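You operate a simulated robot arm through the tools that you are given. There is no shell and no other tool. Be economical: measure what you need, move in short steps, check, and stop when the job is done.

You run a simulated two-armed robot. Do the job below in one go: nothing can be reset, and whatever is moved stays where it is left.

## Task
Take the blue wax tin and leave it on top of the clear goblet. Put the pan brush on top of the labels carton. Open the drawer marked wood, fetch the grey twine ball and set it in the right wood bench drawer and shut the wood again. Take the short standing pack and leave it on top of the clear dessert glass. Close the drawer marked bands. Shut the drawer marked sleeves. Put the short brown fibre pack on top of the pink goblet. Open the lettered wooden box lid. The order is free. Set down upright: short standing pack, short brown fibre pack.

It is judged by the outcome, as a careful person would: the job done as asked, and still so three seconds after it is handed in. It fails if anything else is knocked over, pushed out of place, dropped, spilled or broken. A push-on lid holds only when it is set on centred and level and pressed home; a screw cap is set on level and turned clockwise until tight.

## Robot
Two 7-joint arms with two-finger parallel grippers on one trunk, on a base that drives. Base frame: it is fixed to the floor where the robot stands at the start and does not move with it; the origin is under the middle of the robot, x ahead of it, y to its left, z up. Lengths are in mm, angles in rad, forces in N, time in s.
The left shoulder is at the start at [61, 196, 904], the right one opposite. With the tool pointing down near the work surface each hand reaches from about 100 to 400 mm from the robot's upright axis, wherever it stands, measured 20 degrees to its own side. Places, roughly: clear dessert glass (9x9x9 cm) [-600, -1600, 800]; clear goblet (10x9x13 cm) [-2400, 2900, 900]; drawer marked bands [-2900, -1200, 600]; drawer marked sleeves [-5000, -1300, 600]; drawer marked wood [500, -400, 600]; grey twine ball (7x7x6 cm) [-800, -1600, 800]; labels carton [-2750, -1250, 250]; lettered wooden box lid [-2600, -1500, 900]; pan brush (6x6x7 cm) [-900, -1400, 800]; pink goblet (10x9x13 cm) [-2900, 2900, 900]; right wood bench drawer inside [600, -400, 600]; short brown fibre pack (8x5x5 cm) [-6200, 1900, 1200]; short standing pack (5x5x8 cm) [-1100, -1500, 800]. Payload 1.57 kg a hand.
Tool frame (each hand has its own): the origin (TCP) lies between the finger pads and is the grasp point; the fingertips stand 30 mm ahead of it; z points along the fingers, y is the line along which they close. Largest opening 110 mm; finger width 24, thickness 12; the body of the gripper, 48 by 112 mm, starts 78 mm behind the TCP.
Orientation is told as [roll, pitch, yaw] about the base's x, y, z axes, in that order, counted from this pose: with the fingers straight down and closing along the base's y, the tool's x points along the base's -x, its y along +y and its z along -z.

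## Interface
- The arms move only by the tool move_arm. It takes "left_increments", "right_increments" or both (then of equal length, played together; a hand with none holds still); each is a list of rows, each a list of 7 numbers: the opening, from 0 (shut) to 1 (fully open), then the shift along the base's x, y, z in units of 400 mm (1.0 is 400 mm), then the turn, a rotation vector about the base's x, y, z in units of 90 degrees (1.0 is 90 degrees). In form: [[hand, tx, ty, tz, ax, ay, az], ...]. A call has 1 to 10 rows; each row is the pose to reach, as a shift and turn from the pose commanded when the call began. A call with a number of a shift or a turn outside -1 to 1 is refused whole. Rows are played at 5 a second. More than 50 mm and 0.15 rad between two rows, or a gripper value outside its range, and nothing of the call is played. A pose out of reach is approached as far as the arm can. The call stops where the force on the tool passes 40 N (or 10 N more than at its start, if that is more) or the arm is blocked; 0.2 s more then pass. Each finger travels about 72 mm/s and halts on what it meets, pressing with about 30 N; the grip force reading is that of the motor and also rises with nothing between the fingers. The clock runs only during rows and for 0.2 s after the last one: add rows that repeat a pose to give the fingers time. It gives the time, the measured TCP pose, the force on the tool (base axes), the opening and the grip force at its end, in the units of the frame above (readings bear some noise), with the torque about the TCP (base axes, N m) and any sound that the robot's microphone picked up, and new pictures: "show" is both (left out), scene, wrist or none (wrist: the cameras of the hands that moved).
- Cameras (640 x 400 px; columns grow to the right, rows downward): "scene" is now at [85.2, -24.6, 1467.3]; the picture's right is [-0.37, -0.93, -0.00], its down [-0.86, 0.35, -0.36] and it looks along [0.34, -0.13, -0.93] (base axes); focal length 271 px, centre (320, 200). "left" rides on the left gripper at [70, -16, -141] in its tool frame; the picture's right is [0.23, 0.97, 0.00], its down [-0.85, 0.20, -0.48] and it looks along [-0.47, 0.11, 0.88] (tool axes); focal length 222 px, centre (320, 200). "right" rides on the right gripper at [70, 16, -141] in its tool frame; the picture's right is [-0.23, 0.97, 0.00], its down [-0.85, -0.20, -0.48] and it looks along [-0.47, -0.11, 0.88] (tool axes); focal length 222 px, centre (320, 200). There is no depth. A picture from a camera that has moved, and an enlarged one, comes with that camera's place and axes in the base frame and with its lens.
- move_column(by): slides the trunk up (or, below 0, down) by that many mm; the arms and the scene camera ride with it, the base frame stays. It gives what a move gives, with no picture.
- base_move(legs): drives the robot by 1 to 6 legs, each [ahead, left, turn to the left] in mm, mm and rad, along the robot's own axes; the way and the turn of a leg run together, so that a leg with both is an arc; at most 1500 mm and 3.142 rad a leg. The arms and the cameras ride along, it lands a little off, and it stops where it bumps. It gives what a move gives, and a new picture of the scene camera.
- pan_tilt(pan, tilt): turns the head with the scene camera to pan (to the left, within 1.501 rad either way) and tilt (down, from -0.506 to 1.204), counted from straight ahead of the robot. It gives what a move gives, and a new picture of the scene camera.
- close_up(camera, box): a new picture of the part [left, top, right, bottom] of that camera's present view, enlarged. The clock stands still meanwhile.
- job_done(): hands the job in; it is judged then, once.

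Go step by step. Nothing tells you exact positions but the pictures and the camera data: compare them with the known pose of the tool, close in by small moves and look again before you grip or let go. The budget is 217 turns and 260 pictures, counting those below and the enlarged ones. Unless the task says otherwise, let go and move clear before handing in.

The tools are called after "Call:" as name(argument=value, ...) on one line, values as JSON. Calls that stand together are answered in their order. move_arm: Moves the arms, as the interface text tells. Its arguments: {"type":"object","properties":{"left_increments":{"type":"array","items":{"type":"array","items":{"type":"number"}}},"right_increments":{"type":"array","items":{"type":"array","items":{"type":"number"}}},"show":{"type":"string","enum":["both","scene","wrist","none"]}},"required":[]} The other tools are called the same way: move_column (by) slides the trunk up or down; base_move (legs) drives the base; pan_tilt (pan, tilt) turns the head that bears the scene camera; close_up (camera, box) takes an enlarged picture of a part of a camera's view; job_done () hands the job in.

At the start:

```text
time: 0.0
left_tcp_pos: [449.7, -26.3, 932.1]
left_ee_rot: [0.001, 0.001, 0.0]
left_wrist_force: [-1.1, -0.1, 0.8]
left_ft_torque: [0.03, -0.01, 0.0]
left_width: 109.9
left_grasp_force: 0.0
right_tcp_pos: [288.1, -419.8, 921.6]
right_ee_rot: [0.001, 0.003, 0.0]
right_wrist_force: [-0.7, -0.6, 0.6]
right_ft_torque: [0.02, -0.02, 0.01]
right_width: 109.9
right_grasp_force: 0.1
trunk travel left (down, up): [-500.0, 490.0]
robot x, y, heading: [3.1, 1.8, 0.002]
head pan, tilt: [-0.384, 1.197]
```

scene: 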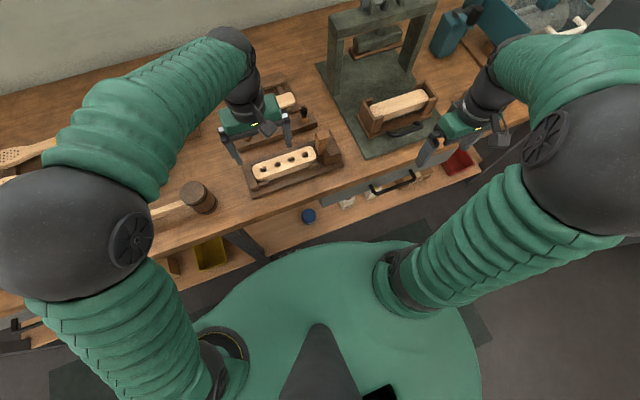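
right: 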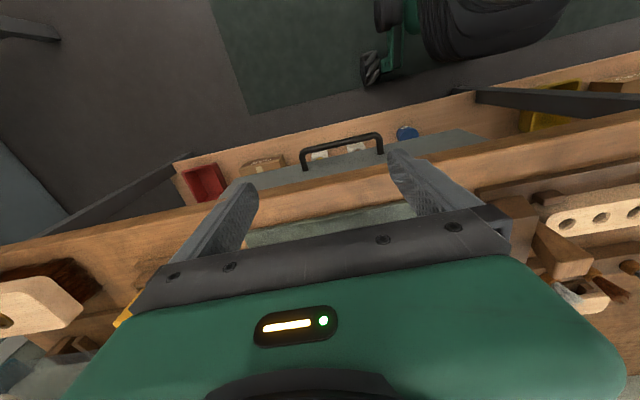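
left: 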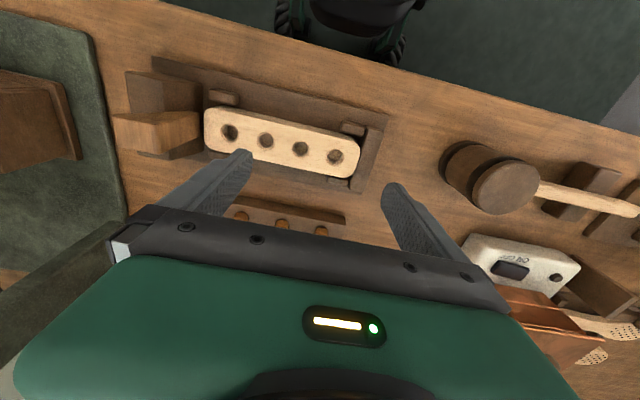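

I see a wooden bench ahead, with a drawer handle under its front to the right. I'll look closer at the drawer and take a wider view of the room.

Call:
close_up(camera="scene", box=[260, 120, 500, 270])

Call:
pan_tilt(pan=-1.5, tilt=0.4)

```text
2.67 times, centred on (380, 195) of scene
camera zoom: at [85.2, -24.6, 1467.3], right [-0.37, -0.93, 0.0], down [-0.86, 0.35, -0.36], along [0.34, -0.13, -0.93], focal length 722 px, centre (160, 213)
```

zoom: 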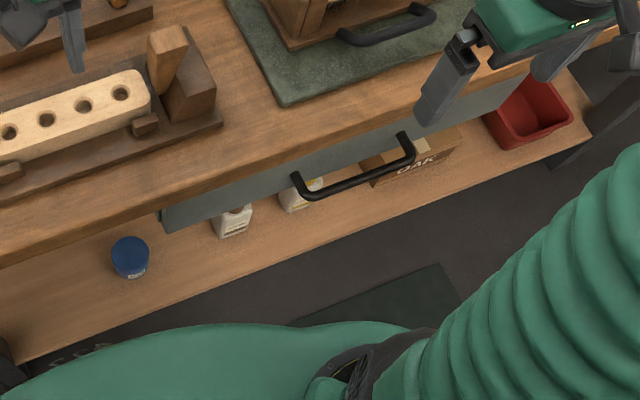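

```text
time: 1.3
left_tcp_pos: [449.3, -26.5, 931.7]
left_ee_rot: [-0.002, 0.0, -0.001]
left_wrist_force: [0.4, 0.9, 0.2]
left_ft_torque: [-0.03, -0.01, -0.02]
left_width: 109.9
left_grasp_force: 0.0
right_tcp_pos: [287.5, -419.8, 921.2]
right_ee_rot: [0.001, 0.0, -0.001]
right_wrist_force: [-0.2, -0.1, 0.1]
right_ft_torque: [0.01, 0.0, 0.03]
right_width: 110.1
right_grasp_force: 0.1
trunk travel left (down, up): [-500.0, 490.0]
robot x, y, heading: [-1.0, -1.7, -0.002]
head pan, tilt: [-1.499, 0.4]
camera scene: at [39.9, -96.1, 1530.0], right [-1.0, -0.07, 0.0], down [-0.03, 0.39, -0.92], along [0.07, -0.92, -0.39], focal length 271 px, centre (320, 200)
```

scene: 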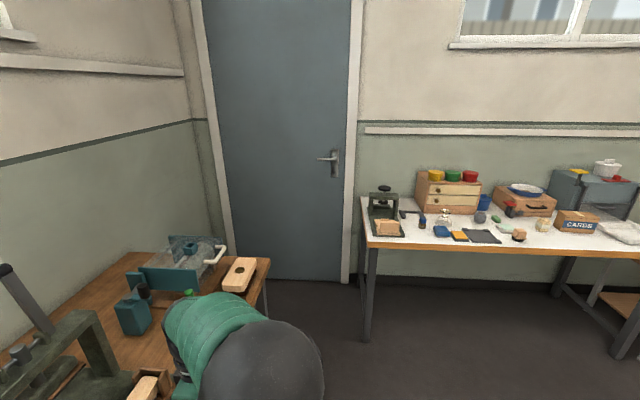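

A white table stands to the right by the wall with many small items. I'll zoom in on it, then look further.

Call:
close_up(camera="scene", box=[350, 150, 640, 260])

Call:
base_move(legs=[[-250, 0, 0], [0, 0, -1.4]])

```text
2.21 times, centred on (495, 205) of scene
camera zoom: at [39.9, -96.1, 1530.0], right [-1.0, -0.07, 0.0], down [-0.03, 0.39, -0.92], along [0.07, -0.92, -0.39], focal length 597 px, centre (-66, 189)
```

zoom: 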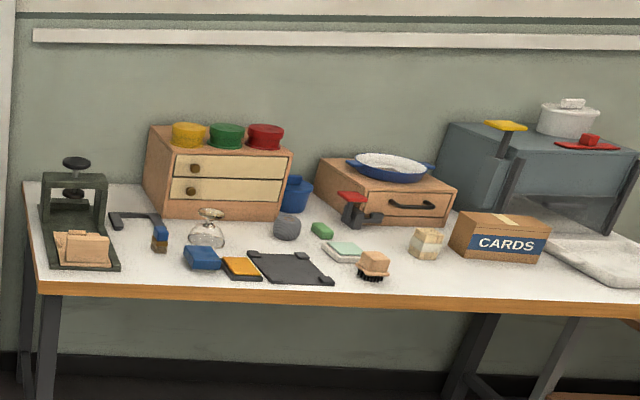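

```text
time: 6.7
left_tcp_pos: [-217.6, -449.5, 932.0]
left_ee_rot: [-0.001, 0.001, -1.441]
left_wrist_force: [0.4, 0.4, -0.3]
left_ft_torque: [0.02, 0.01, -0.01]
left_width: 109.9
left_grasp_force: 0.0
right_tcp_pos: [-629.5, -340.7, 921.7]
right_ee_rot: [0.0, 0.001, -1.442]
right_wrist_force: [0.1, 0.7, 0.5]
right_ft_torque: [-0.02, -0.02, -0.02]
right_width: 110.1
right_grasp_force: 0.0
trunk travel left (down, up): [-500.0, 490.0]
robot x, y, heading: [-253.2, 3.4, -1.443]
head pan, tilt: [-1.499, 0.4]
camera scene: at [-338.0, -52.9, 1530.1], right [-0.2, 0.98, 0.0], down [0.38, 0.08, -0.92], along [-0.9, -0.18, -0.39], focal length 271 px, centre (320, 200)
```

scene: 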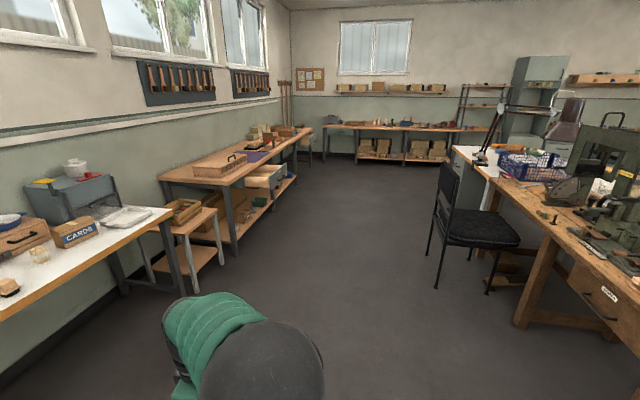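

The room is long: a bench along the left wall holds the bands drawer and the wooden box. I'll zoom in there and at the far shelves.

Call:
close_up(camera="scene", box=[120, 100, 340, 240])

Call:
close_up(camera="scene", box=[320, 50, 620, 200])

Call:
base_move(legs=[[0, 0, -1.0]])

```text
2.86 times, centred on (230, 170) of scene
camera zoom: at [-338.0, -52.9, 1530.1], right [-0.2, 0.98, 0.0], down [0.38, 0.08, -0.92], along [-0.9, -0.18, -0.39], focal length 773 px, centre (577, 286)
```

zoom: 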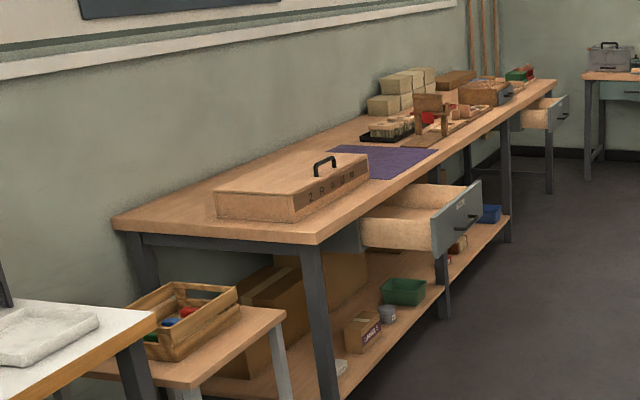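

```text
2.13 times, centred on (470, 125) of scene
camera zoom: at [-338.0, -52.9, 1530.1], right [-0.2, 0.98, 0.0], down [0.38, 0.08, -0.92], along [-0.9, -0.18, -0.39], focal length 577 px, centre (0, 360)
```

zoom: 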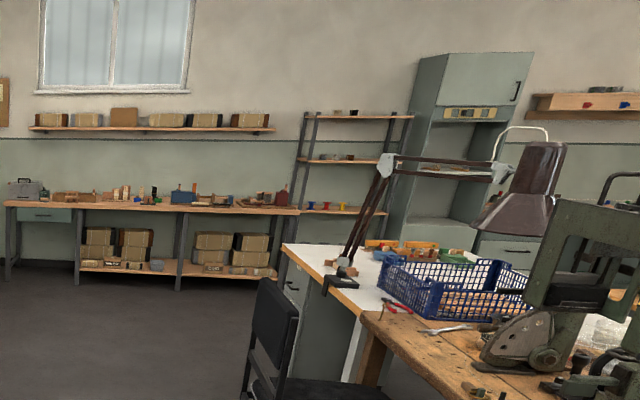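

```text
time: 9.7
left_tcp_pos: [-611.4, -269.2, 932.9]
left_ee_rot: [0.001, 0.001, -2.446]
left_wrist_force: [-0.2, 0.0, 0.3]
left_ft_torque: [0.01, -0.03, 0.03]
left_width: 110.0
left_grasp_force: 0.0
right_tcp_pos: [-740.7, 137.0, 922.5]
right_ee_rot: [0.0, 0.0, -2.446]
right_wrist_force: [1.9, 1.0, 0.4]
right_ft_torque: [0.01, 0.0, 0.02]
right_width: 110.1
right_grasp_force: 0.0
trunk travel left (down, up): [-500.0, 490.0]
robot x, y, heading: [-248.1, -1.2, -2.446]
head pan, tilt: [-1.499, 0.4]
camera scene: at [-339.8, 45.4, 1530.1], right [0.72, 0.69, 0.0], down [0.27, -0.28, -0.92], along [-0.64, 0.66, -0.39], focal length 271 px, centre (320, 200)
```

scene: 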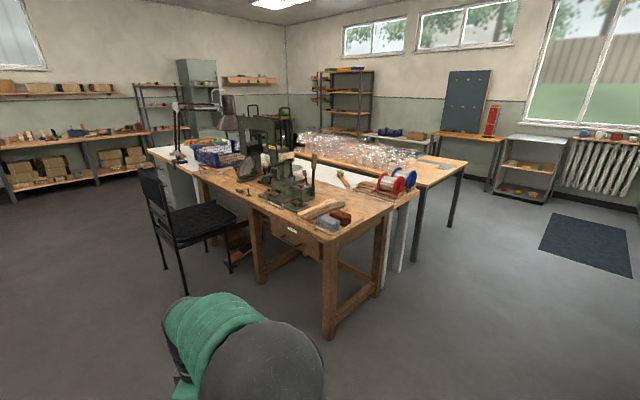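

The goblets are on the glass-laden bench behind the centre island. I'll return to the wood bench first to open its drawer and check the blue tin underneath.

Call:
base_move(legs=[[0, 0, 2.446], [0, -200, 0]])

Call:
pan_tilt(pan=0.0, tilt=0.8)

```text
time: 16.9
left_tcp_pos: [185.2, -242.6, 933.2]
left_ee_rot: [-0.008, -0.001, -0.055]
left_wrist_force: [-0.1, -0.4, 0.0]
left_ft_torque: [-0.06, 0.01, -0.01]
left_width: 110.1
left_grasp_force: 0.1
right_tcp_pos: [0.9, -625.4, 924.2]
right_ee_rot: [-0.008, 0.0, -0.057]
right_wrist_force: [0.6, 0.2, -0.3]
right_ft_torque: [-0.01, 0.02, -0.03]
right_width: 110.2
right_grasp_force: 0.1
trunk travel left (down, up): [-500.0, 490.0]
robot x, y, heading: [-263.6, -198.4, -0.054]
head pan, tilt: [-1.499, 0.4]
camera scene: at [-226.9, -287.0, 1530.6], right [-1.0, -0.01, 0.0], down [-0.01, 0.39, -0.92], along [0.01, -0.92, -0.39], focal length 271 px, centre (320, 200)
```

scene: 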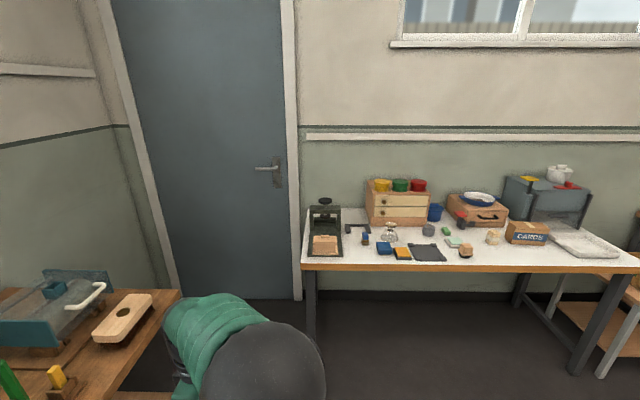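

```text
time: 18.5
left_tcp_pos: [184.4, -246.4, 931.9]
left_ee_rot: [-0.002, -0.002, -0.054]
left_wrist_force: [0.1, 0.6, 0.3]
left_ft_torque: [0.0, 0.0, 0.01]
left_width: 109.8
left_grasp_force: 0.1
right_tcp_pos: [-0.1, -631.7, 922.4]
right_ee_rot: [-0.001, -0.001, -0.056]
right_wrist_force: [-0.8, -0.1, 0.4]
right_ft_torque: [0.0, -0.01, 0.02]
right_width: 110.1
right_grasp_force: 0.1
trunk travel left (down, up): [-500.0, 490.0]
robot x, y, heading: [-263.9, -195.2, -0.058]
head pan, tilt: [0.0, 0.799]
camera scene: at [-147.9, -206.6, 1495.0], right [-0.06, -1.0, 0.0], down [-0.72, 0.04, -0.7], along [0.7, -0.04, -0.72], focal length 271 px, centre (320, 200)
```

scene: 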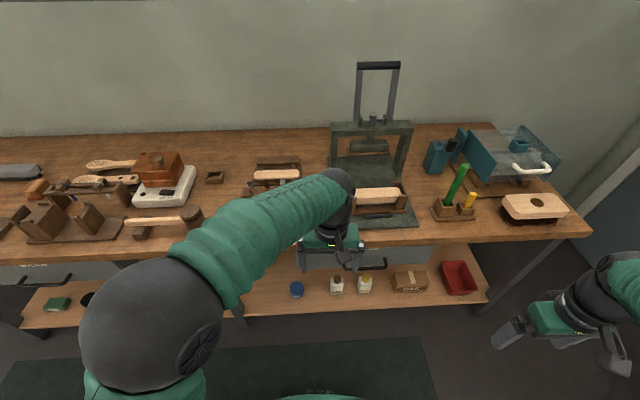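

The drawer handle is just below the bench edge, and a blue tin is on the lower shelf. I'll lower the trunk and look at the drawer fronts.

Call:
move_column(by=-300)

Call:
pan_tilt(pan=-0.1, tilt=0.8)

Call:
close_up(camera="scene", box=[180, 150, 540, 375])

```text
time: 21.5
left_tcp_pos: [183.8, -246.7, 632.8]
left_ee_rot: [-0.001, -0.002, -0.057]
left_wrist_force: [0.3, -0.6, 0.5]
left_ft_torque: [0.01, -0.02, 0.02]
left_width: 109.9
left_grasp_force: 0.0
right_tcp_pos: [0.7, -630.7, 623.1]
right_ee_rot: [-0.002, -0.001, -0.056]
right_wrist_force: [0.0, 1.3, 0.1]
right_ft_torque: [0.0, 0.03, 0.0]
right_width: 109.9
right_grasp_force: 0.1
trunk travel left (down, up): [-200.0, 790.0]
robot x, y, heading: [-264.2, -195.9, -0.054]
head pan, tilt: [0.0, 0.799]
```

```text
time: 22.2
left_tcp_pos: [183.0, -246.2, 632.9]
left_ee_rot: [0.0, -0.002, -0.056]
left_wrist_force: [0.3, -0.9, 0.8]
left_ft_torque: [0.02, 0.01, 0.02]
left_width: 110.3
left_grasp_force: 0.1
right_tcp_pos: [0.1, -630.1, 621.6]
right_ee_rot: [-0.001, -0.002, -0.055]
right_wrist_force: [-0.1, 0.7, 0.1]
right_ft_torque: [-0.02, 0.0, 0.0]
right_width: 109.9
right_grasp_force: 0.1
trunk travel left (down, up): [-200.0, 790.0]
robot x, y, heading: [-259.2, -197.3, -0.056]
head pan, tilt: [-0.099, 0.799]
camera scene: at [-149.2, -214.4, 1194.9], right [-0.16, -0.99, 0.0], down [-0.71, 0.11, -0.7], along [0.69, -0.11, -0.72], focal length 271 px, centre (320, 200)
```

scene: 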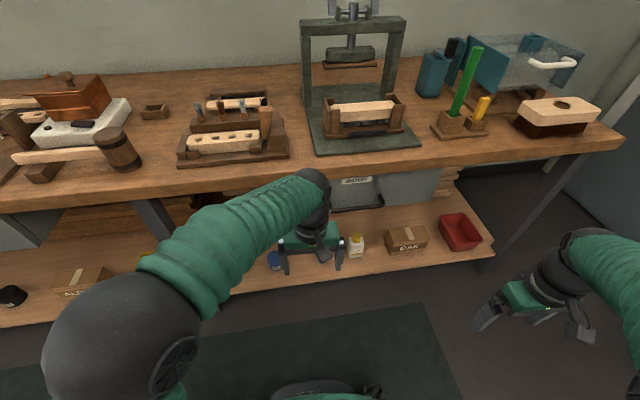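

```text
1.78 times, centred on (360, 262) of scene
camera zoom: at [-149.2, -214.4, 1194.9], right [-0.16, -0.99, 0.0], down [-0.71, 0.11, -0.7], along [0.69, -0.11, -0.72], focal length 481 px, centre (249, 89)
```

zoom: 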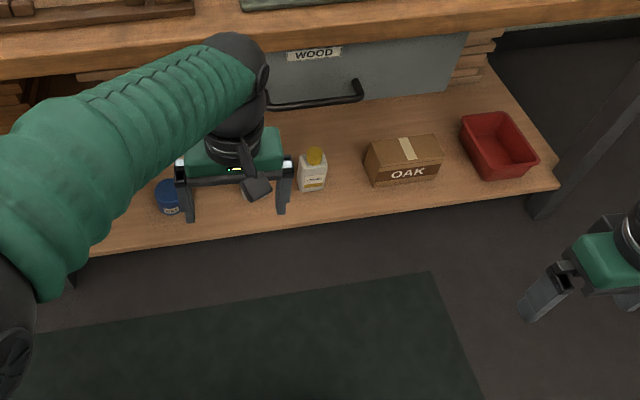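

The drawer says WOOD; its bar handle is at about [350, -400, 628]. I'll square up, then turn the right hand horizontal, closing vertically, in front of the handle.

Call:
base_move(legs=[[0, 0, 0.056]])

Call:
move_arm(right_increments=[[1, 0.03, 0.03, 0, 0.0513, -0.0513, -0.0513], [1, 0.06, 0.06, 0, 0.1027, -0.1027, -0.1027], [1, 0.09, 0.09, 0, 0.154, -0.154, -0.154], [1, 0.12, 0.12, 0, 0.2053, -0.2053, -0.2053], [1, 0.15, 0.15, 0, 0.2567, -0.2567, -0.2567], [1, 0.18, 0.18, 0, 0.308, -0.308, -0.308], [1, 0.21, 0.21, 0, 0.3593, -0.3593, -0.3593], [1, 0.24, 0.24, 0, 0.4107, -0.4107, -0.4107], [1, 0.27, 0.27, 0, 0.462, -0.462, -0.462], [1, 0.3, 0.3, 0, 0.5133, -0.5133, -0.5133]], show="scene")

```text
time: 23.0
left_tcp_pos: [185.4, -221.8, 632.5]
left_ee_rot: [0.001, -0.003, 0.0]
left_wrist_force: [0.2, -0.4, 0.7]
left_ft_torque: [0.03, -0.01, -0.01]
left_width: 110.0
left_grasp_force: 0.0
right_tcp_pos: [23.9, -615.2, 621.7]
right_ee_rot: [0.002, -0.002, -0.002]
right_wrist_force: [0.4, 0.2, 0.0]
right_ft_torque: [0.0, 0.0, 0.01]
right_width: 110.4
right_grasp_force: 0.0
trunk travel left (down, up): [-200.0, 790.0]
robot x, y, heading: [-264.6, -192.7, 0.002]
head pan, tilt: [-0.099, 0.799]
camera scene: at [-148.4, -208.7, 1194.9], right [-0.1, -0.99, 0.0], down [-0.71, 0.07, -0.7], along [0.69, -0.07, -0.72], focal length 271 px, centre (320, 200)
```

scene: 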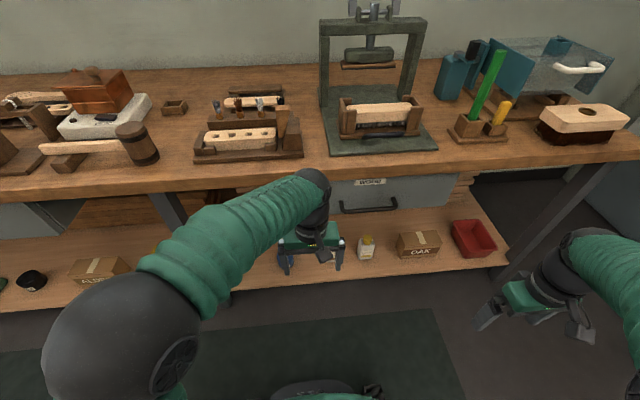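

```text
time: 25.2
left_tcp_pos: [186.4, -222.4, 633.1]
left_ee_rot: [0.0, -0.002, -0.001]
left_wrist_force: [0.2, -0.4, 0.0]
left_ft_torque: [0.02, -0.01, 0.02]
left_width: 110.2
left_grasp_force: 0.1
right_tcp_pos: [159.2, -513.0, 625.3]
right_ee_rot: [1.08, -0.295, -1.085]
right_wrist_force: [-0.1, -0.2, -0.4]
right_ft_torque: [0.01, -0.01, 0.05]
right_width: 110.1
right_grasp_force: 0.2
right hand out of reach, approached as far as the arm can: row 9, 10
trunk travel left (down, up): [-200.0, 790.0]
robot x, y, heading: [-265.0, -197.6, -0.003]
head pan, tilt: [-0.099, 0.799]
camera scene: at [-148.0, -208.9, 1194.9], right [-0.1, -0.99, 0.0], down [-0.71, 0.07, -0.7], along [0.69, -0.07, -0.72], focal length 271 px, centre (320, 200)
```

scene: 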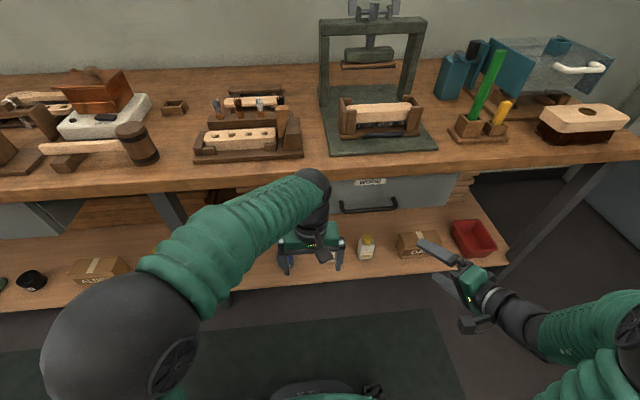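

Option A meets a joint limit, so I'll undo it and turn the other way.

Call:
move_arm(right_increments=[[1, -0.03, -0.03, 0, -0.0513, 0.0513, 0.0513], [1, -0.06, -0.06, 0, -0.1027, 0.1027, 0.1027], [1, -0.09, -0.09, 0, -0.154, 0.154, 0.154], [1, -0.12, -0.12, 0, -0.2053, 0.2053, 0.2053], [1, -0.15, -0.15, 0, -0.2567, 0.2567, 0.2567], [1, -0.18, -0.18, 0, -0.308, 0.308, 0.308], [1, -0.21, -0.21, 0, -0.3593, 0.3593, 0.3593], [1, -0.24, -0.24, 0, -0.4107, 0.4107, 0.4107], [1, -0.27, -0.27, 0, -0.462, 0.462, 0.462], [1, -0.3, -0.3, 0, -0.5133, 0.5133, 0.5133]], show="none")

Call:
move_arm(right_increments=[[1, 0.03, 0.03, 0, -0.0513, -0.0513, 0.0513], [1, 0.06, 0.06, 0, -0.1027, -0.1027, 0.1027], [1, 0.09, 0.09, 0, -0.154, -0.154, 0.154], [1, 0.12, 0.12, 0, -0.2053, -0.2053, 0.2053], [1, 0.15, 0.15, 0, -0.2567, -0.2567, 0.2567], [1, 0.18, 0.18, 0, -0.308, -0.308, 0.308], [1, 0.21, 0.21, 0, -0.3593, -0.3593, 0.3593], [1, 0.24, 0.24, 0, -0.4107, -0.4107, 0.4107], [1, 0.27, 0.27, 0, -0.462, -0.462, 0.462], [1, 0.3, 0.3, 0, -0.5133, -0.5133, 0.5133]], show="scene")

```text
time: 27.4
left_tcp_pos: [185.4, -221.7, 632.5]
left_ee_rot: [-0.001, 0.0, 0.0]
left_wrist_force: [-0.4, 0.5, 0.6]
left_ft_torque: [-0.03, -0.01, -0.01]
left_width: 109.9
left_grasp_force: 0.1
right_tcp_pos: [37.9, -633.4, 626.2]
right_ee_rot: [-0.002, 0.0, 0.001]
right_wrist_force: [-0.7, -0.6, -0.3]
right_ft_torque: [-0.01, 0.0, 0.03]
right_width: 109.9
right_grasp_force: 0.0
trunk travel left (down, up): [-200.0, 790.0]
robot x, y, heading: [-260.9, -195.8, -0.003]
head pan, tilt: [-0.099, 0.799]
```

```text
time: 29.6
left_tcp_pos: [185.7, -223.5, 632.0]
left_ee_rot: [0.001, 0.0, -0.002]
left_wrist_force: [-0.9, 1.1, -0.4]
left_ft_torque: [0.05, 0.02, 0.01]
left_width: 110.3
left_grasp_force: 0.1
right_tcp_pos: [236.1, -533.0, 647.7]
right_ee_rot: [-1.082, -0.302, 1.083]
right_wrist_force: [0.7, -0.5, -0.9]
right_ft_torque: [-0.01, -0.01, 0.01]
right_width: 109.7
right_grasp_force: 0.1
right hand out of reach, approached as far as the arm can: row 6, 7, 8, 9, 10
trunk travel left (down, up): [-200.0, 790.0]
robot x, y, heading: [-262.9, -190.3, -0.002]
head pan, tilt: [-0.099, 0.799]
camera scene: at [-147.8, -211.0, 1194.9], right [-0.1, -0.99, 0.0], down [-0.71, 0.07, -0.7], along [0.69, -0.07, -0.72], focal length 271 px, centre (320, 200)
```

scene: 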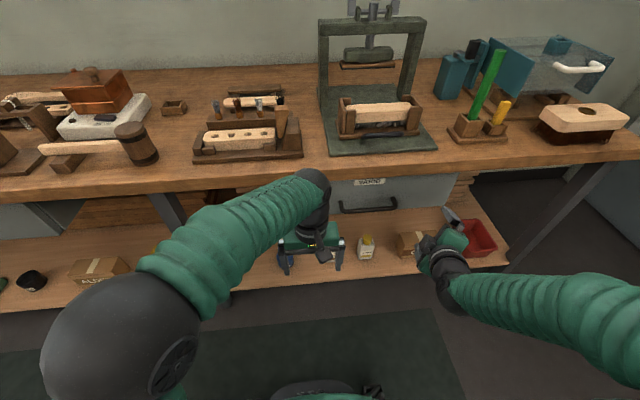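

Orientation now works, but the arm needs more extension with the hand level. I'll finish the turn while reaching toward the handle.

Call:
move_arm(right_increments=[[1, 0.03, 0.02, 0, -0.0257, -0.0257, 0.0257], [1, 0.06, 0.04, 0, -0.0513, -0.0513, 0.0513], [1, 0.09, 0.06, 0, -0.077, -0.077, 0.077], [1, 0.12, 0.08, 0, -0.1027, -0.1027, 0.1027], [1, 0.15, 0.1, 0, -0.1283, -0.1283, 0.1283], [1, 0.18, 0.12, 0, -0.154, -0.154, 0.154], [1, 0.21, 0.14, 0, -0.18, -0.18, 0.18], [1, 0.24, 0.16, 0, -0.2053, -0.2053, 0.2053], [1, 0.27, 0.18, 0, -0.231, -0.231, 0.231], [1, 0.3, 0.2, 0, -0.2567, -0.2567, 0.2567]], show="both")

```text
time: 31.6
left_tcp_pos: [183.3, -221.2, 635.2]
left_ee_rot: [-0.004, -0.004, -0.002]
left_wrist_force: [0.1, -0.4, -0.7]
left_ft_torque: [-0.02, -0.02, 0.04]
left_width: 110.0
left_grasp_force: 0.1
right_tcp_pos: [334.9, -471.6, 650.9]
right_ee_rot: [-1.52, -0.057, 1.505]
right_wrist_force: [-14.6, -2.7, 1.2]
right_ft_torque: [0.14, -1.05, -0.01]
right_width: 110.1
right_grasp_force: 0.1
trunk travel left (down, up): [-200.0, 790.0]
robot x, y, heading: [-261.0, -198.2, -0.003]
head pan, tilt: [-0.099, 0.799]
stopped in row 9 (right hand): the force on the tool passed its limit at 46 N (the readings are from after the stop); the commanded pose is now the measured one
camera scene: at [-151.2, -208.7, 1195.3], right [-0.1, -0.99, 0.0], down [-0.71, 0.07, -0.7], along [0.69, -0.07, -0.72], focal length 271 px, centre (320, 200)
camera right: at [188.2, -530.0, 637.5], right [-0.03, 0.28, -0.96], down [-0.41, 0.87, 0.27], along [0.91, 0.4, 0.09], focal length 222 px, centre (320, 200)
```

scene: 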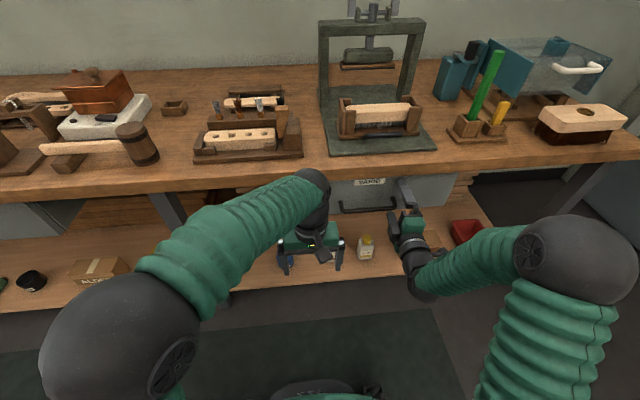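
right: 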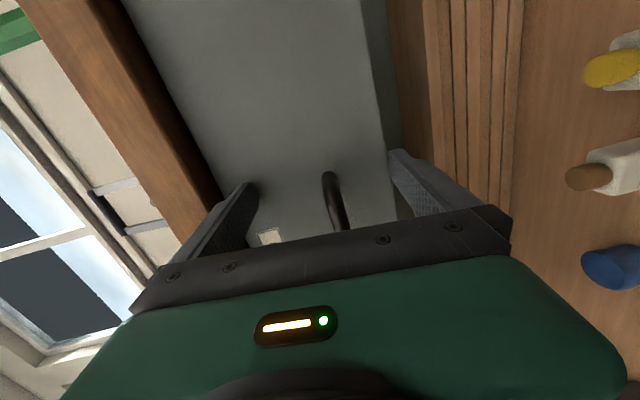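

The upper finger touched the bench edge. I'll back off, half close, centre on the handle (z about 638, y about -405) and then advance.

Call:
move_arm(right_increments=[[0.9, -0.06, 0, -0.01, 0, 0, 0], [0.6, -0.12, 0, -0.03, 0, 0, 0], [0.5, -0.12, 0.06, -0.03, 0, 0, 0], [0.5, -0.12, 0.12, -0.03, 0, 0, 0], [0.5, -0.12, 0.165, -0.03, 0, 0, 0], [0.5, -0.12, 0.165, -0.03, 0, 0, 0]], show="wrist")

```text
time: 33.0
left_tcp_pos: [184.5, -221.7, 633.6]
left_ee_rot: [-0.002, -0.002, -0.001]
left_wrist_force: [-0.4, 1.0, 0.4]
left_ft_torque: [0.02, 0.0, 0.01]
left_width: 109.9
left_grasp_force: 0.0
right_tcp_pos: [287.6, -402.9, 638.0]
right_ee_rot: [-1.516, -0.054, 1.506]
right_wrist_force: [0.2, 0.5, 0.2]
right_ft_torque: [-0.02, 0.0, 0.03]
right_width: 54.8
right_grasp_force: 0.0
trunk travel left (down, up): [-200.0, 790.0]
robot x, y, heading: [-261.7, -197.8, -0.005]
head pan, tilt: [-0.099, 0.799]
camera right: at [141.8, -462.9, 624.9], right [-0.04, 0.28, -0.96], down [-0.41, 0.87, 0.27], along [0.91, 0.4, 0.09], focal length 222 px, centre (320, 200)
```

right: 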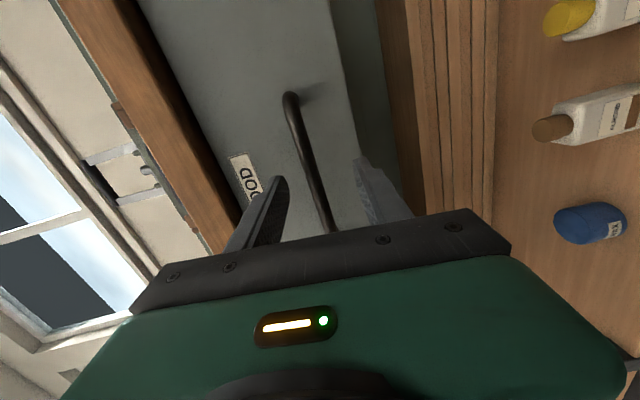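

The bar lies between the fingers. I advance about 57 mm and close.

Call:
move_arm(right_increments=[[0.5, 0.05, 0, 0, 0, 0, 0], [0.5, 0.1, 0, 0, 0, 0, 0], [0.5, 0.1425, 0, 0, 0, 0, 0], [0.2, 0.1425, 0, 0, 0, 0, 0], [0, 0.1425, 0, 0, 0, 0, 0], [0, 0.1425, 0, 0, 0, 0, 0], [0, 0.1425, 0, 0, 0, 0, 0]], show="wrist")

```text
time: 33.8
left_tcp_pos: [184.4, -221.7, 633.4]
left_ee_rot: [0.0, -0.002, -0.001]
left_wrist_force: [0.4, 0.0, -0.4]
left_ft_torque: [-0.05, 0.05, 0.03]
left_width: 109.9
left_grasp_force: 0.0
right_tcp_pos: [336.2, -403.6, 635.7]
right_ee_rot: [-1.513, -0.055, 1.507]
right_wrist_force: [-11.5, 0.3, 1.5]
right_ft_torque: [0.0, -0.52, 0.09]
right_width: 56.2
right_grasp_force: 1.1
trunk travel left (down, up): [-200.0, 790.0]
robot x, y, heading: [-263.4, -199.6, -0.004]
head pan, tilt: [-0.099, 0.799]
stopped in row 3 (right hand): the force on the tool passed its limit at 59 N (the readings are from after the stop); the commanded pose is now the measured one
camera right: at [189.4, -463.0, 623.0], right [-0.04, 0.28, -0.96], down [-0.41, 0.87, 0.27], along [0.91, 0.4, 0.08], focal length 222 px, centre (320, 200)
```

right: 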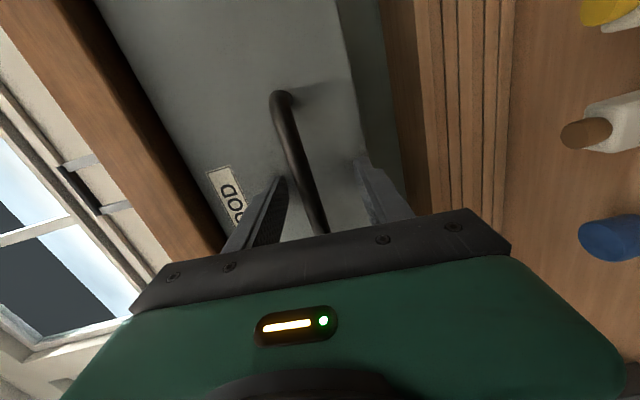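

The fingertips reached the panel, so the bar is between them. I back off slightly and close.

Call:
move_arm(right_increments=[[0.5, -0.02, 0, 0, 0, 0, 0], [0.2, -0.02, 0, 0, 0, 0, 0], [0, -0.02, 0, 0, 0, 0, 0], [0, -0.02, 0, 0, 0, 0, 0], [0, -0.02, 0, 0, 0, 0, 0]], show="wrist")

```text
time: 35.0
left_tcp_pos: [182.0, -220.1, 635.4]
left_ee_rot: [-0.003, -0.005, -0.002]
left_wrist_force: [-0.1, 0.4, 0.4]
left_ft_torque: [0.01, 0.02, 0.0]
left_width: 110.1
left_grasp_force: 0.1
right_tcp_pos: [327.8, -402.2, 642.9]
right_ee_rot: [-1.527, -0.055, 1.505]
right_wrist_force: [1.4, -5.8, 35.8]
right_ft_torque: [-0.75, -0.04, 0.26]
right_width: 14.2
right_grasp_force: 30.1
trunk travel left (down, up): [-200.0, 790.0]
robot x, y, heading: [-263.0, -194.7, -0.008]
head pan, tilt: [-0.099, 0.799]
camera right: at [180.8, -462.8, 627.9], right [-0.02, 0.28, -0.96], down [-0.41, 0.87, 0.26], along [0.91, 0.4, 0.1], focal length 222 px, centre (320, 200)
```

right: 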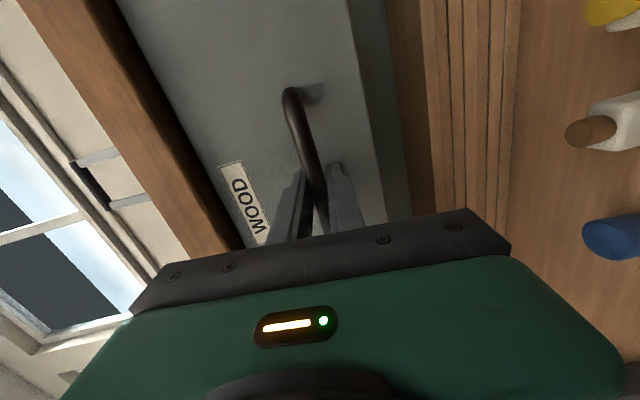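

Gripped at 14 mm; the arm is being pulled up a bit, so I relieve it by 8 mm and pull the drawer back with the base.

Call:
move_arm(right_increments=[[0, 0, 0, 0.012, 0, 0, 0], [0, 0, 0, 0.022, 0, 0, 0]], show="none")

Call:
base_move(legs=[[-270, 0, 0]])

```text
time: 35.6
left_tcp_pos: [184.1, -221.9, 633.1]
left_ee_rot: [-0.002, -0.004, -0.003]
left_wrist_force: [-0.7, -0.1, -1.1]
left_ft_torque: [-0.03, 0.0, -0.01]
left_width: 109.9
left_grasp_force: 0.0
right_tcp_pos: [326.8, -402.4, 642.4]
right_ee_rot: [-1.51, -0.056, 1.508]
right_wrist_force: [-1.2, -1.8, 9.1]
right_ft_torque: [-0.8, -0.09, -0.81]
right_width: 14.1
right_grasp_force: 29.8
trunk travel left (down, up): [-200.0, 790.0]
robot x, y, heading: [-261.0, -199.5, -0.01]
head pan, tilt: [-0.099, 0.799]
```

```text
time: 37.5
left_tcp_pos: [-86.0, -221.2, 632.3]
left_ee_rot: [-0.003, -0.001, -0.004]
left_wrist_force: [0.9, 0.3, -0.8]
left_ft_torque: [-0.04, 0.02, -0.01]
left_width: 110.2
left_grasp_force: 0.0
right_tcp_pos: [55.0, -402.6, 642.9]
right_ee_rot: [-1.509, -0.054, 1.507]
right_wrist_force: [-0.7, 3.8, -14.1]
right_ft_torque: [-0.7, 0.06, 0.44]
right_width: 13.7
right_grasp_force: 30.3
trunk travel left (down, up): [-200.0, 790.0]
robot x, y, heading: [-530.7, -190.8, -0.006]
head pan, tilt: [-0.099, 0.799]
camera scene: at [-417.6, -206.9, 1194.5], right [-0.1, -0.99, 0.0], down [-0.72, 0.07, -0.69], along [0.69, -0.07, -0.72], focal length 271 px, centre (320, 200)
```

scene: 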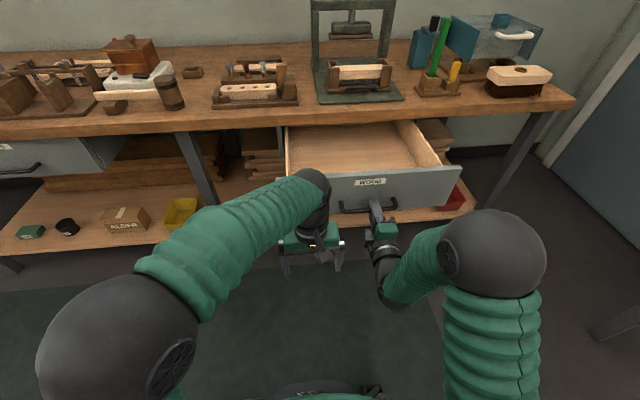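

The drawer is open 270 mm and holds. I release, back off and look at the blue tin.

Call:
move_arm(right_increments=[[0.5, 0, 0, 0, 0, 0, 0], [0.5, 0, 0, 0, 0, 0, 0], [0.5, -0.1, 0, 0, 0, 0, 0], [0.5, -0.2, 0, 0, 0, 0, 0]], show="none")

Call:
base_move(legs=[[-200, 0, 0]])

Call:
close_up(camera="scene", box=[200, 100, 440, 250])

```text
time: 38.5
left_tcp_pos: [-87.6, -221.0, 634.8]
left_ee_rot: [-0.001, -0.004, -0.003]
left_wrist_force: [0.2, -0.1, -0.2]
left_ft_torque: [0.01, 0.04, 0.05]
left_width: 109.9
left_grasp_force: 0.0
right_tcp_pos: [8.4, -401.2, 637.8]
right_ee_rot: [-1.514, -0.056, 1.506]
right_wrist_force: [-0.1, 0.4, -0.4]
right_ft_torque: [0.0, 0.0, -0.03]
right_width: 54.9
right_grasp_force: 0.1
right hand out of reach, approached as far as the arm can: row 4
trunk travel left (down, up): [-200.0, 790.0]
robot x, y, heading: [-533.9, -199.5, -0.006]
head pan, tilt: [-0.099, 0.799]
```

```text
time: 40.1
left_tcp_pos: [-288.2, -221.1, 634.8]
left_ee_rot: [-0.002, -0.007, -0.003]
left_wrist_force: [-0.2, -0.4, 0.5]
left_ft_torque: [-0.02, 0.0, 0.03]
left_width: 109.7
left_grasp_force: 0.1
right_tcp_pos: [-190.6, -400.5, 637.9]
right_ee_rot: [-1.516, -0.054, 1.507]
right_wrist_force: [0.1, 0.9, 0.8]
right_ft_torque: [-0.02, -0.01, 0.01]
right_width: 55.1
right_grasp_force: 0.2
trunk travel left (down, up): [-200.0, 790.0]
robot x, y, heading: [-730.1, -198.0, -0.002]
head pan, tilt: [-0.099, 0.799]
camera scene: at [-620.3, -206.0, 1195.0], right [-0.1, -0.99, 0.0], down [-0.71, 0.08, -0.7], along [0.69, -0.07, -0.72], focal length 271 px, centre (320, 200)
```

scene: 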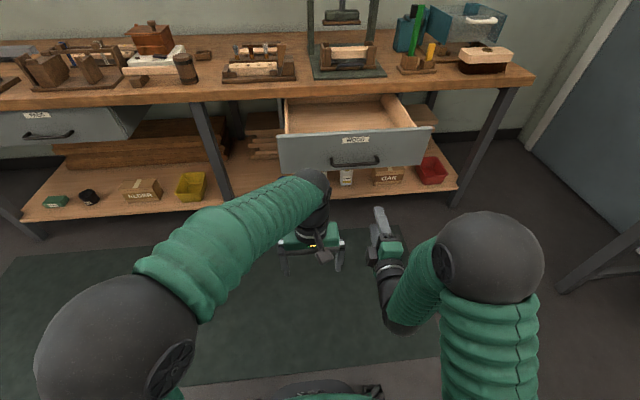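

```text
2.67 times, centred on (320, 175) of scene
camera zoom: at [-620.3, -206.0, 1195.0], right [-0.1, -0.99, 0.0], down [-0.71, 0.08, -0.7], along [0.69, -0.07, -0.72], focal length 722 px, centre (320, 267)
```

zoom: 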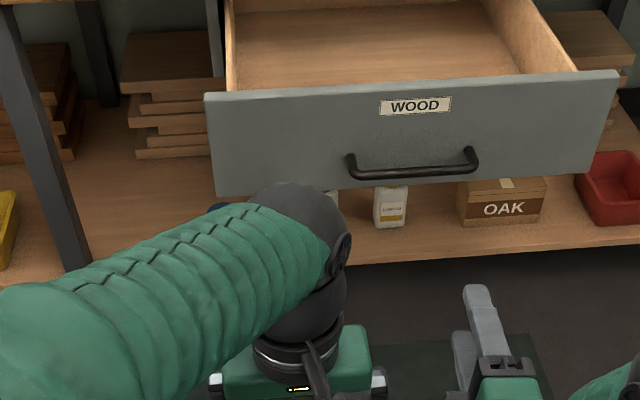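

The drawer is fine. I raise the trunk and bring the right hand back to pointing down.

Call:
move_column(by=300)

Call:
move_arm(right_increments=[[0.6, -0.03, -0.03, 0, 0.0503, 0.0503, -0.0503], [0.7, -0.06, -0.06, 0, 0.1007, 0.1007, -0.1007], [0.8, -0.09, -0.09, 0, 0.151, 0.151, -0.151], [1, -0.12, -0.12, 0, 0.2013, 0.2013, -0.2013], [1, -0.15, -0.15, 0, 0.2517, 0.2517, -0.2517], [1, -0.18, -0.18, 0, 0.302, 0.302, -0.302], [1, -0.21, -0.21, 0, 0.3523, 0.3523, -0.3523], [1, -0.24, -0.24, 0, 0.4027, 0.4027, -0.4027], [1, -0.27, -0.27, 0, 0.453, 0.453, -0.453], [1, -0.3, -0.3, 0, 0.5033, 0.5033, -0.5033]], show="none")

Call:
move_arm(right_increments=[[1, -0.04, -0.03, 0, 0.0503, 0.0503, -0.0503], [1, -0.08, -0.06, 0, 0.1007, 0.1007, -0.1007], [1, -0.12, -0.09, 0, 0.151, 0.151, -0.151], [1, -0.16, -0.12, 0, 0.2013, 0.2013, -0.2013], [1, -0.2, -0.15, 0, 0.2517, 0.2517, -0.2517]], show="none")

Call:
pan_tilt(pan=0, tilt=0.7)

```text
time: 43.1
left_tcp_pos: [-288.1, -221.4, 935.7]
left_ee_rot: [-0.003, -0.006, -0.003]
left_wrist_force: [-1.1, 0.7, 0.8]
left_ft_torque: [0.01, 0.0, 0.01]
left_width: 110.2
left_grasp_force: 0.1
right_tcp_pos: [-190.8, -401.3, 937.8]
right_ee_rot: [-1.514, -0.058, 1.505]
right_wrist_force: [0.2, 0.3, 0.7]
right_ft_torque: [-0.01, -0.01, 0.03]
right_width: 54.8
right_grasp_force: 0.1
trunk travel left (down, up): [-500.0, 490.0]
robot x, y, heading: [-735.3, -197.9, -0.001]
head pan, tilt: [-0.099, 0.799]
```

```text
time: 45.3
left_tcp_pos: [-288.6, -222.5, 935.8]
left_ee_rot: [-0.001, -0.007, -0.005]
left_wrist_force: [0.7, 0.2, 0.1]
left_ft_torque: [0.01, -0.02, 0.03]
left_width: 110.1
left_grasp_force: 0.0
right_tcp_pos: [-304.4, -517.7, 952.9]
right_ee_rot: [-0.524, -0.314, 0.494]
right_wrist_force: [-0.9, 1.3, 0.3]
right_ft_torque: [0.02, -0.01, 0.02]
right_width: 110.4
right_grasp_force: 0.0
right hand out of reach, approached as far as the arm can: row 1, 2, 3, 4, 5, 9, 10
trunk travel left (down, up): [-500.0, 490.0]
robot x, y, heading: [-732.7, -196.7, -0.003]
head pan, tilt: [-0.099, 0.799]
```

```text
time: 46.5
left_tcp_pos: [-288.8, -222.0, 934.6]
left_ee_rot: [0.0, -0.006, -0.002]
left_wrist_force: [-0.4, 0.1, 0.2]
left_ft_torque: [-0.01, -0.02, -0.01]
left_width: 109.8
left_grasp_force: 0.0
right_tcp_pos: [-368.7, -505.0, 924.9]
right_ee_rot: [-0.074, -0.026, -0.021]
right_wrist_force: [-0.1, -0.2, 0.9]
right_ft_torque: [0.02, 0.01, 0.0]
right_width: 110.0
right_grasp_force: 0.0
right hand out of reach, approached as far as the arm can: row 2, 3, 4, 5
trunk travel left (down, up): [-500.0, 490.0]
robot x, y, heading: [-733.3, -197.2, -0.008]
head pan, tilt: [-0.099, 0.799]
```

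```text
time: 47.1
left_tcp_pos: [-288.3, -220.4, 935.1]
left_ee_rot: [-0.002, -0.006, -0.003]
left_wrist_force: [0.7, 0.5, 0.1]
left_ft_torque: [0.02, 0.02, 0.0]
left_width: 109.8
left_grasp_force: 0.1
right_tcp_pos: [-368.2, -505.7, 925.6]
right_ee_rot: [-0.076, -0.027, -0.02]
right_wrist_force: [0.2, 0.1, 0.5]
right_ft_torque: [-0.02, 0.01, 0.0]
right_width: 109.9
right_grasp_force: 0.0
trunk travel left (down, up): [-500.0, 490.0]
robot x, y, heading: [-734.9, -194.0, -0.004]
head pan, tilt: [0.0, 0.7]
camera scene: at [-614.7, -199.1, 1503.2], right [-0.01, -1.0, 0.0], down [-0.65, 0.0, -0.76], along [0.76, 0.0, -0.65], focal length 271 px, centre (320, 200)
```

scene: 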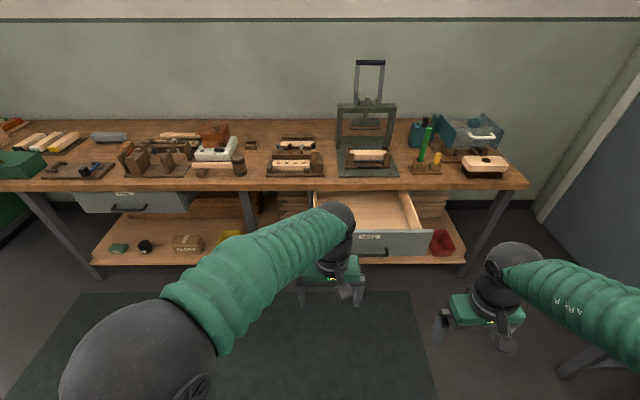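

Now to the white table: I turn right to face it and approach.

Call:
base_move(legs=[[0, 0, -1.567], [600, -115, 0]])

Call:
close_up(camera="scene", box=[160, 60, 480, 260])

```text
time: 54.4
left_tcp_pos: [-852.2, -1237.3, 935.1]
left_ee_rot: [-0.002, -0.007, -1.552]
left_wrist_force: [0.3, 0.7, 0.6]
left_ft_torque: [0.01, -0.03, -0.01]
left_width: 110.1
left_grasp_force: 0.1
right_tcp_pos: [-1137.4, -1163.6, 925.3]
right_ee_rot: [-0.076, -0.026, -1.567]
right_wrist_force: [0.0, -0.2, -0.2]
right_ft_torque: [-0.03, 0.02, 0.0]
right_width: 110.1
right_grasp_force: 0.1
trunk travel left (down, up): [-500.0, 490.0]
robot x, y, heading: [-833.0, -794.2, -1.549]
head pan, tilt: [0.0, 0.7]
camera scene: at [-834.6, -910.9, 1503.2], right [-1.0, -0.02, 0.0], down [-0.01, 0.65, -0.76], along [0.01, -0.76, -0.65], focal length 271 px, centre (320, 200)
```

scene: 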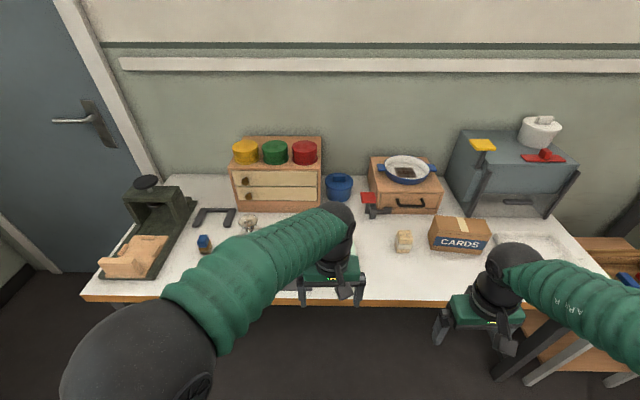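

```text
2.00 times, centred on (320, 160) of scene
camera zoom: at [-834.6, -910.9, 1503.2], right [-1.0, -0.02, 0.0], down [-0.01, 0.65, -0.76], along [0.01, -0.76, -0.65], focal length 541 px, centre (320, 280)
```

zoom: 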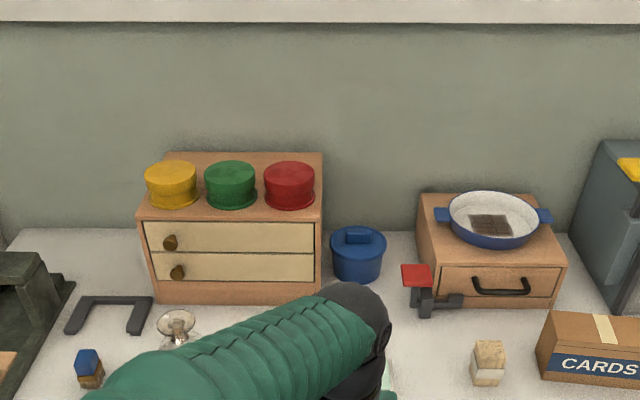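

Pack at about [-1115, -1538], glass at about [-580, -1575], table edge y about -1330. I raise the trunk a little, tuck the left hand aside, level the right hand and approach the pack.

Call:
move_column(by=100)

Call:
move_arm(left_increments=[[1, 0.1, 0.07, 0, 0, 0, 0], [1, 0.2, 0.14, 0, 0, 0, 0], [1, 0.3, 0.21, 0, 0, 0, 0], [1, 0.4, 0.28, 0, 0, 0, 0], [1, 0.45, 0.35, 0, 0, 0, 0]], right_increments=[[1, 0, 0, 0, 0.01, -0.02, 0], [1, 0, 0, 0, 0.0166, -0.048, 0], [1, 0, 0, 0, 0.0166, -0.048, 0], [1, 0, 0, 0, 0.0166, -0.048, 0], [1, 0, 0, 0, 0.0166, -0.048, 0]], show="none")

Call:
base_move(legs=[[290, -150, -0.02]])

```text
time: 55.7
left_tcp_pos: [-852.3, -1236.8, 1035.5]
left_ee_rot: [-0.001, -0.006, -1.552]
left_wrist_force: [-0.1, -1.1, -0.6]
left_ft_torque: [0.0, 0.01, -0.02]
left_width: 110.0
left_grasp_force: 0.1
right_tcp_pos: [-1138.8, -1163.1, 1026.8]
right_ee_rot: [-0.075, -0.027, -1.568]
right_wrist_force: [0.1, 0.2, -0.3]
right_ft_torque: [0.01, -0.01, -0.01]
right_width: 110.0
right_grasp_force: 0.0
trunk travel left (down, up): [-600.0, 390.0]
robot x, y, heading: [-838.1, -793.1, -1.555]
head pan, tilt: [0.0, 0.7]
```

```text
time: 56.9
left_tcp_pos: [-672.8, -1093.4, 1035.9]
left_ee_rot: [-0.003, -0.01, -1.552]
left_wrist_force: [0.6, 0.2, 0.1]
left_ft_torque: [0.01, -0.01, -0.04]
left_width: 110.2
left_grasp_force: 0.2
right_tcp_pos: [-1113.8, -1162.8, 1022.6]
right_ee_rot: [-0.014, -0.002, -1.578]
right_wrist_force: [1.0, 0.3, -1.2]
right_ft_torque: [0.0, 0.0, 0.01]
right_width: 109.8
right_grasp_force: 0.0
right hand out of reach, approached as far as the arm can: row 1, 2, 3, 4, 5
trunk travel left (down, up): [-600.0, 390.0]
robot x, y, heading: [-840.3, -795.4, -1.554]
head pan, tilt: [0.0, 0.7]
```

```text
time: 59.1
left_tcp_pos: [-826.2, -1391.8, 1035.4]
left_ee_rot: [-0.004, -0.007, -1.574]
left_wrist_force: [-0.1, 0.3, -0.6]
left_ft_torque: [-0.01, 0.02, 0.03]
left_width: 109.8
left_grasp_force: 0.1
right_tcp_pos: [-1267.9, -1452.2, 1023.4]
right_ee_rot: [-0.015, -0.001, -1.6]
right_wrist_force: [0.6, 0.5, -0.5]
right_ft_torque: [-0.01, 0.01, 0.01]
right_width: 110.2
right_grasp_force: 0.0
trunk travel left (down, up): [-600.0, 390.0]
robot x, y, heading: [-986.4, -1085.3, -1.573]
head pan, tilt: [0.0, 0.7]
camera scene: at [-981.0, -1203.1, 1603.4], right [-1.0, 0.01, 0.0], down [0.0, 0.64, -0.76], along [-0.01, -0.76, -0.64], focal length 271 px, centre (320, 200)
```

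scene: 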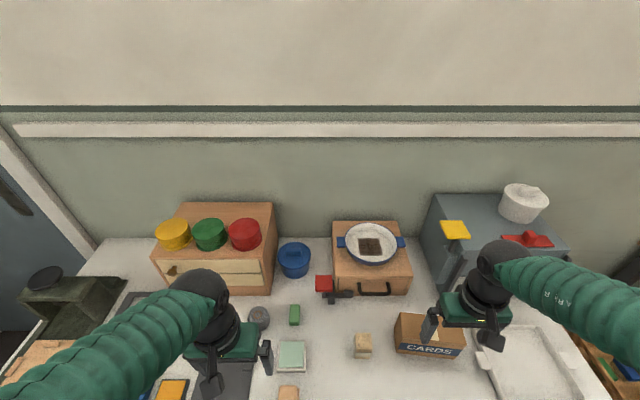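

The pack is at about [-1111, -1530]. I edge 55 mm closer and bring the right hand above it.

Call:
base_move(legs=[[55, 0, 0]])

Call:
move_arm(right_increments=[[1, 0.1, 0, -0.04, 0, 0, 0.01], [1, 0.2, 0, -0.08, 0, 0, 0.019], [1, 0.3, 0, -0.12, 0, 0, 0.019], [1, 0.39, -0.03, -0.16, 0, 0, 0.019], [1, 0.39, -0.05, -0.2, 0, 0, 0.019]], show="wrist")

```text
time: 60.0
left_tcp_pos: [-829.4, -1441.2, 1037.4]
left_ee_rot: [-0.002, -0.01, -1.573]
left_wrist_force: [0.0, -0.4, 0.1]
left_ft_torque: [-0.06, 0.01, 0.03]
left_width: 110.0
left_grasp_force: 0.0
right_tcp_pos: [-1270.7, -1501.1, 1023.6]
right_ee_rot: [-0.014, -0.005, -1.6]
right_wrist_force: [0.1, 1.0, 0.6]
right_ft_torque: [-0.02, 0.01, -0.02]
right_width: 110.1
right_grasp_force: 0.2
trunk travel left (down, up): [-600.0, 390.0]
robot x, y, heading: [-984.5, -1138.7, -1.573]
head pan, tilt: [0.0, 0.7]
camera scene: at [-985.5, -1250.5, 1603.9], right [-1.0, 0.01, 0.0], down [0.0, 0.64, -0.77], along [0.0, -0.77, -0.64], focal length 271 px, centre (320, 200)
```

scene: 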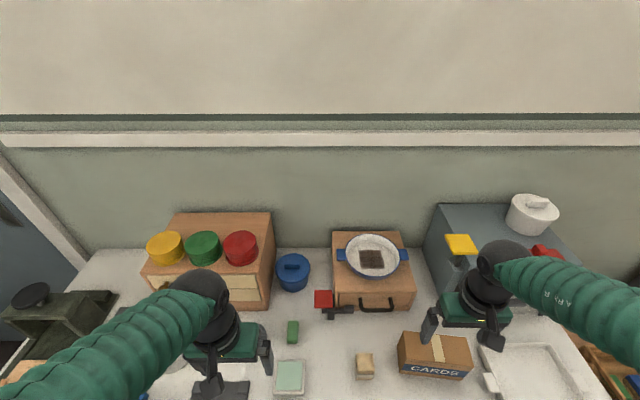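

```text
time: 61.2
left_tcp_pos: [-828.4, -1445.9, 1034.7]
left_ee_rot: [-0.002, -0.004, -1.574]
left_wrist_force: [0.3, -0.1, 0.2]
left_ft_torque: [0.01, -0.02, -0.03]
left_width: 109.8
left_grasp_force: 0.0
right_tcp_pos: [-1125.1, -1507.4, 961.6]
right_ee_rot: [-0.012, -0.002, -1.569]
right_wrist_force: [0.5, 0.8, 0.3]
right_ft_torque: [-0.02, 0.01, -0.03]
right_width: 109.8
right_grasp_force: 0.1
right hand out of reach, approached as far as the arm can: row 4, 5
trunk travel left (down, up): [-600.0, 390.0]
robot x, y, heading: [-986.2, -1138.6, -1.574]
head pan, tilt: [0.0, 0.7]
camera right: at [-1107.3, -1436.0, 1102.2], right [0.97, -0.23, -0.01], down [-0.19, -0.85, 0.48], along [-0.12, -0.47, -0.88], focal length 222 px, centre (320, 200)
```

right: 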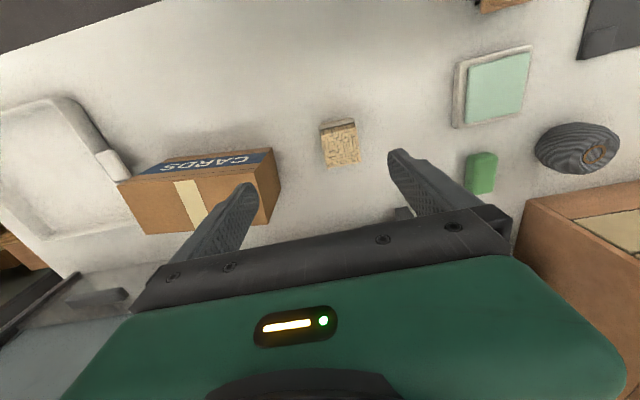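

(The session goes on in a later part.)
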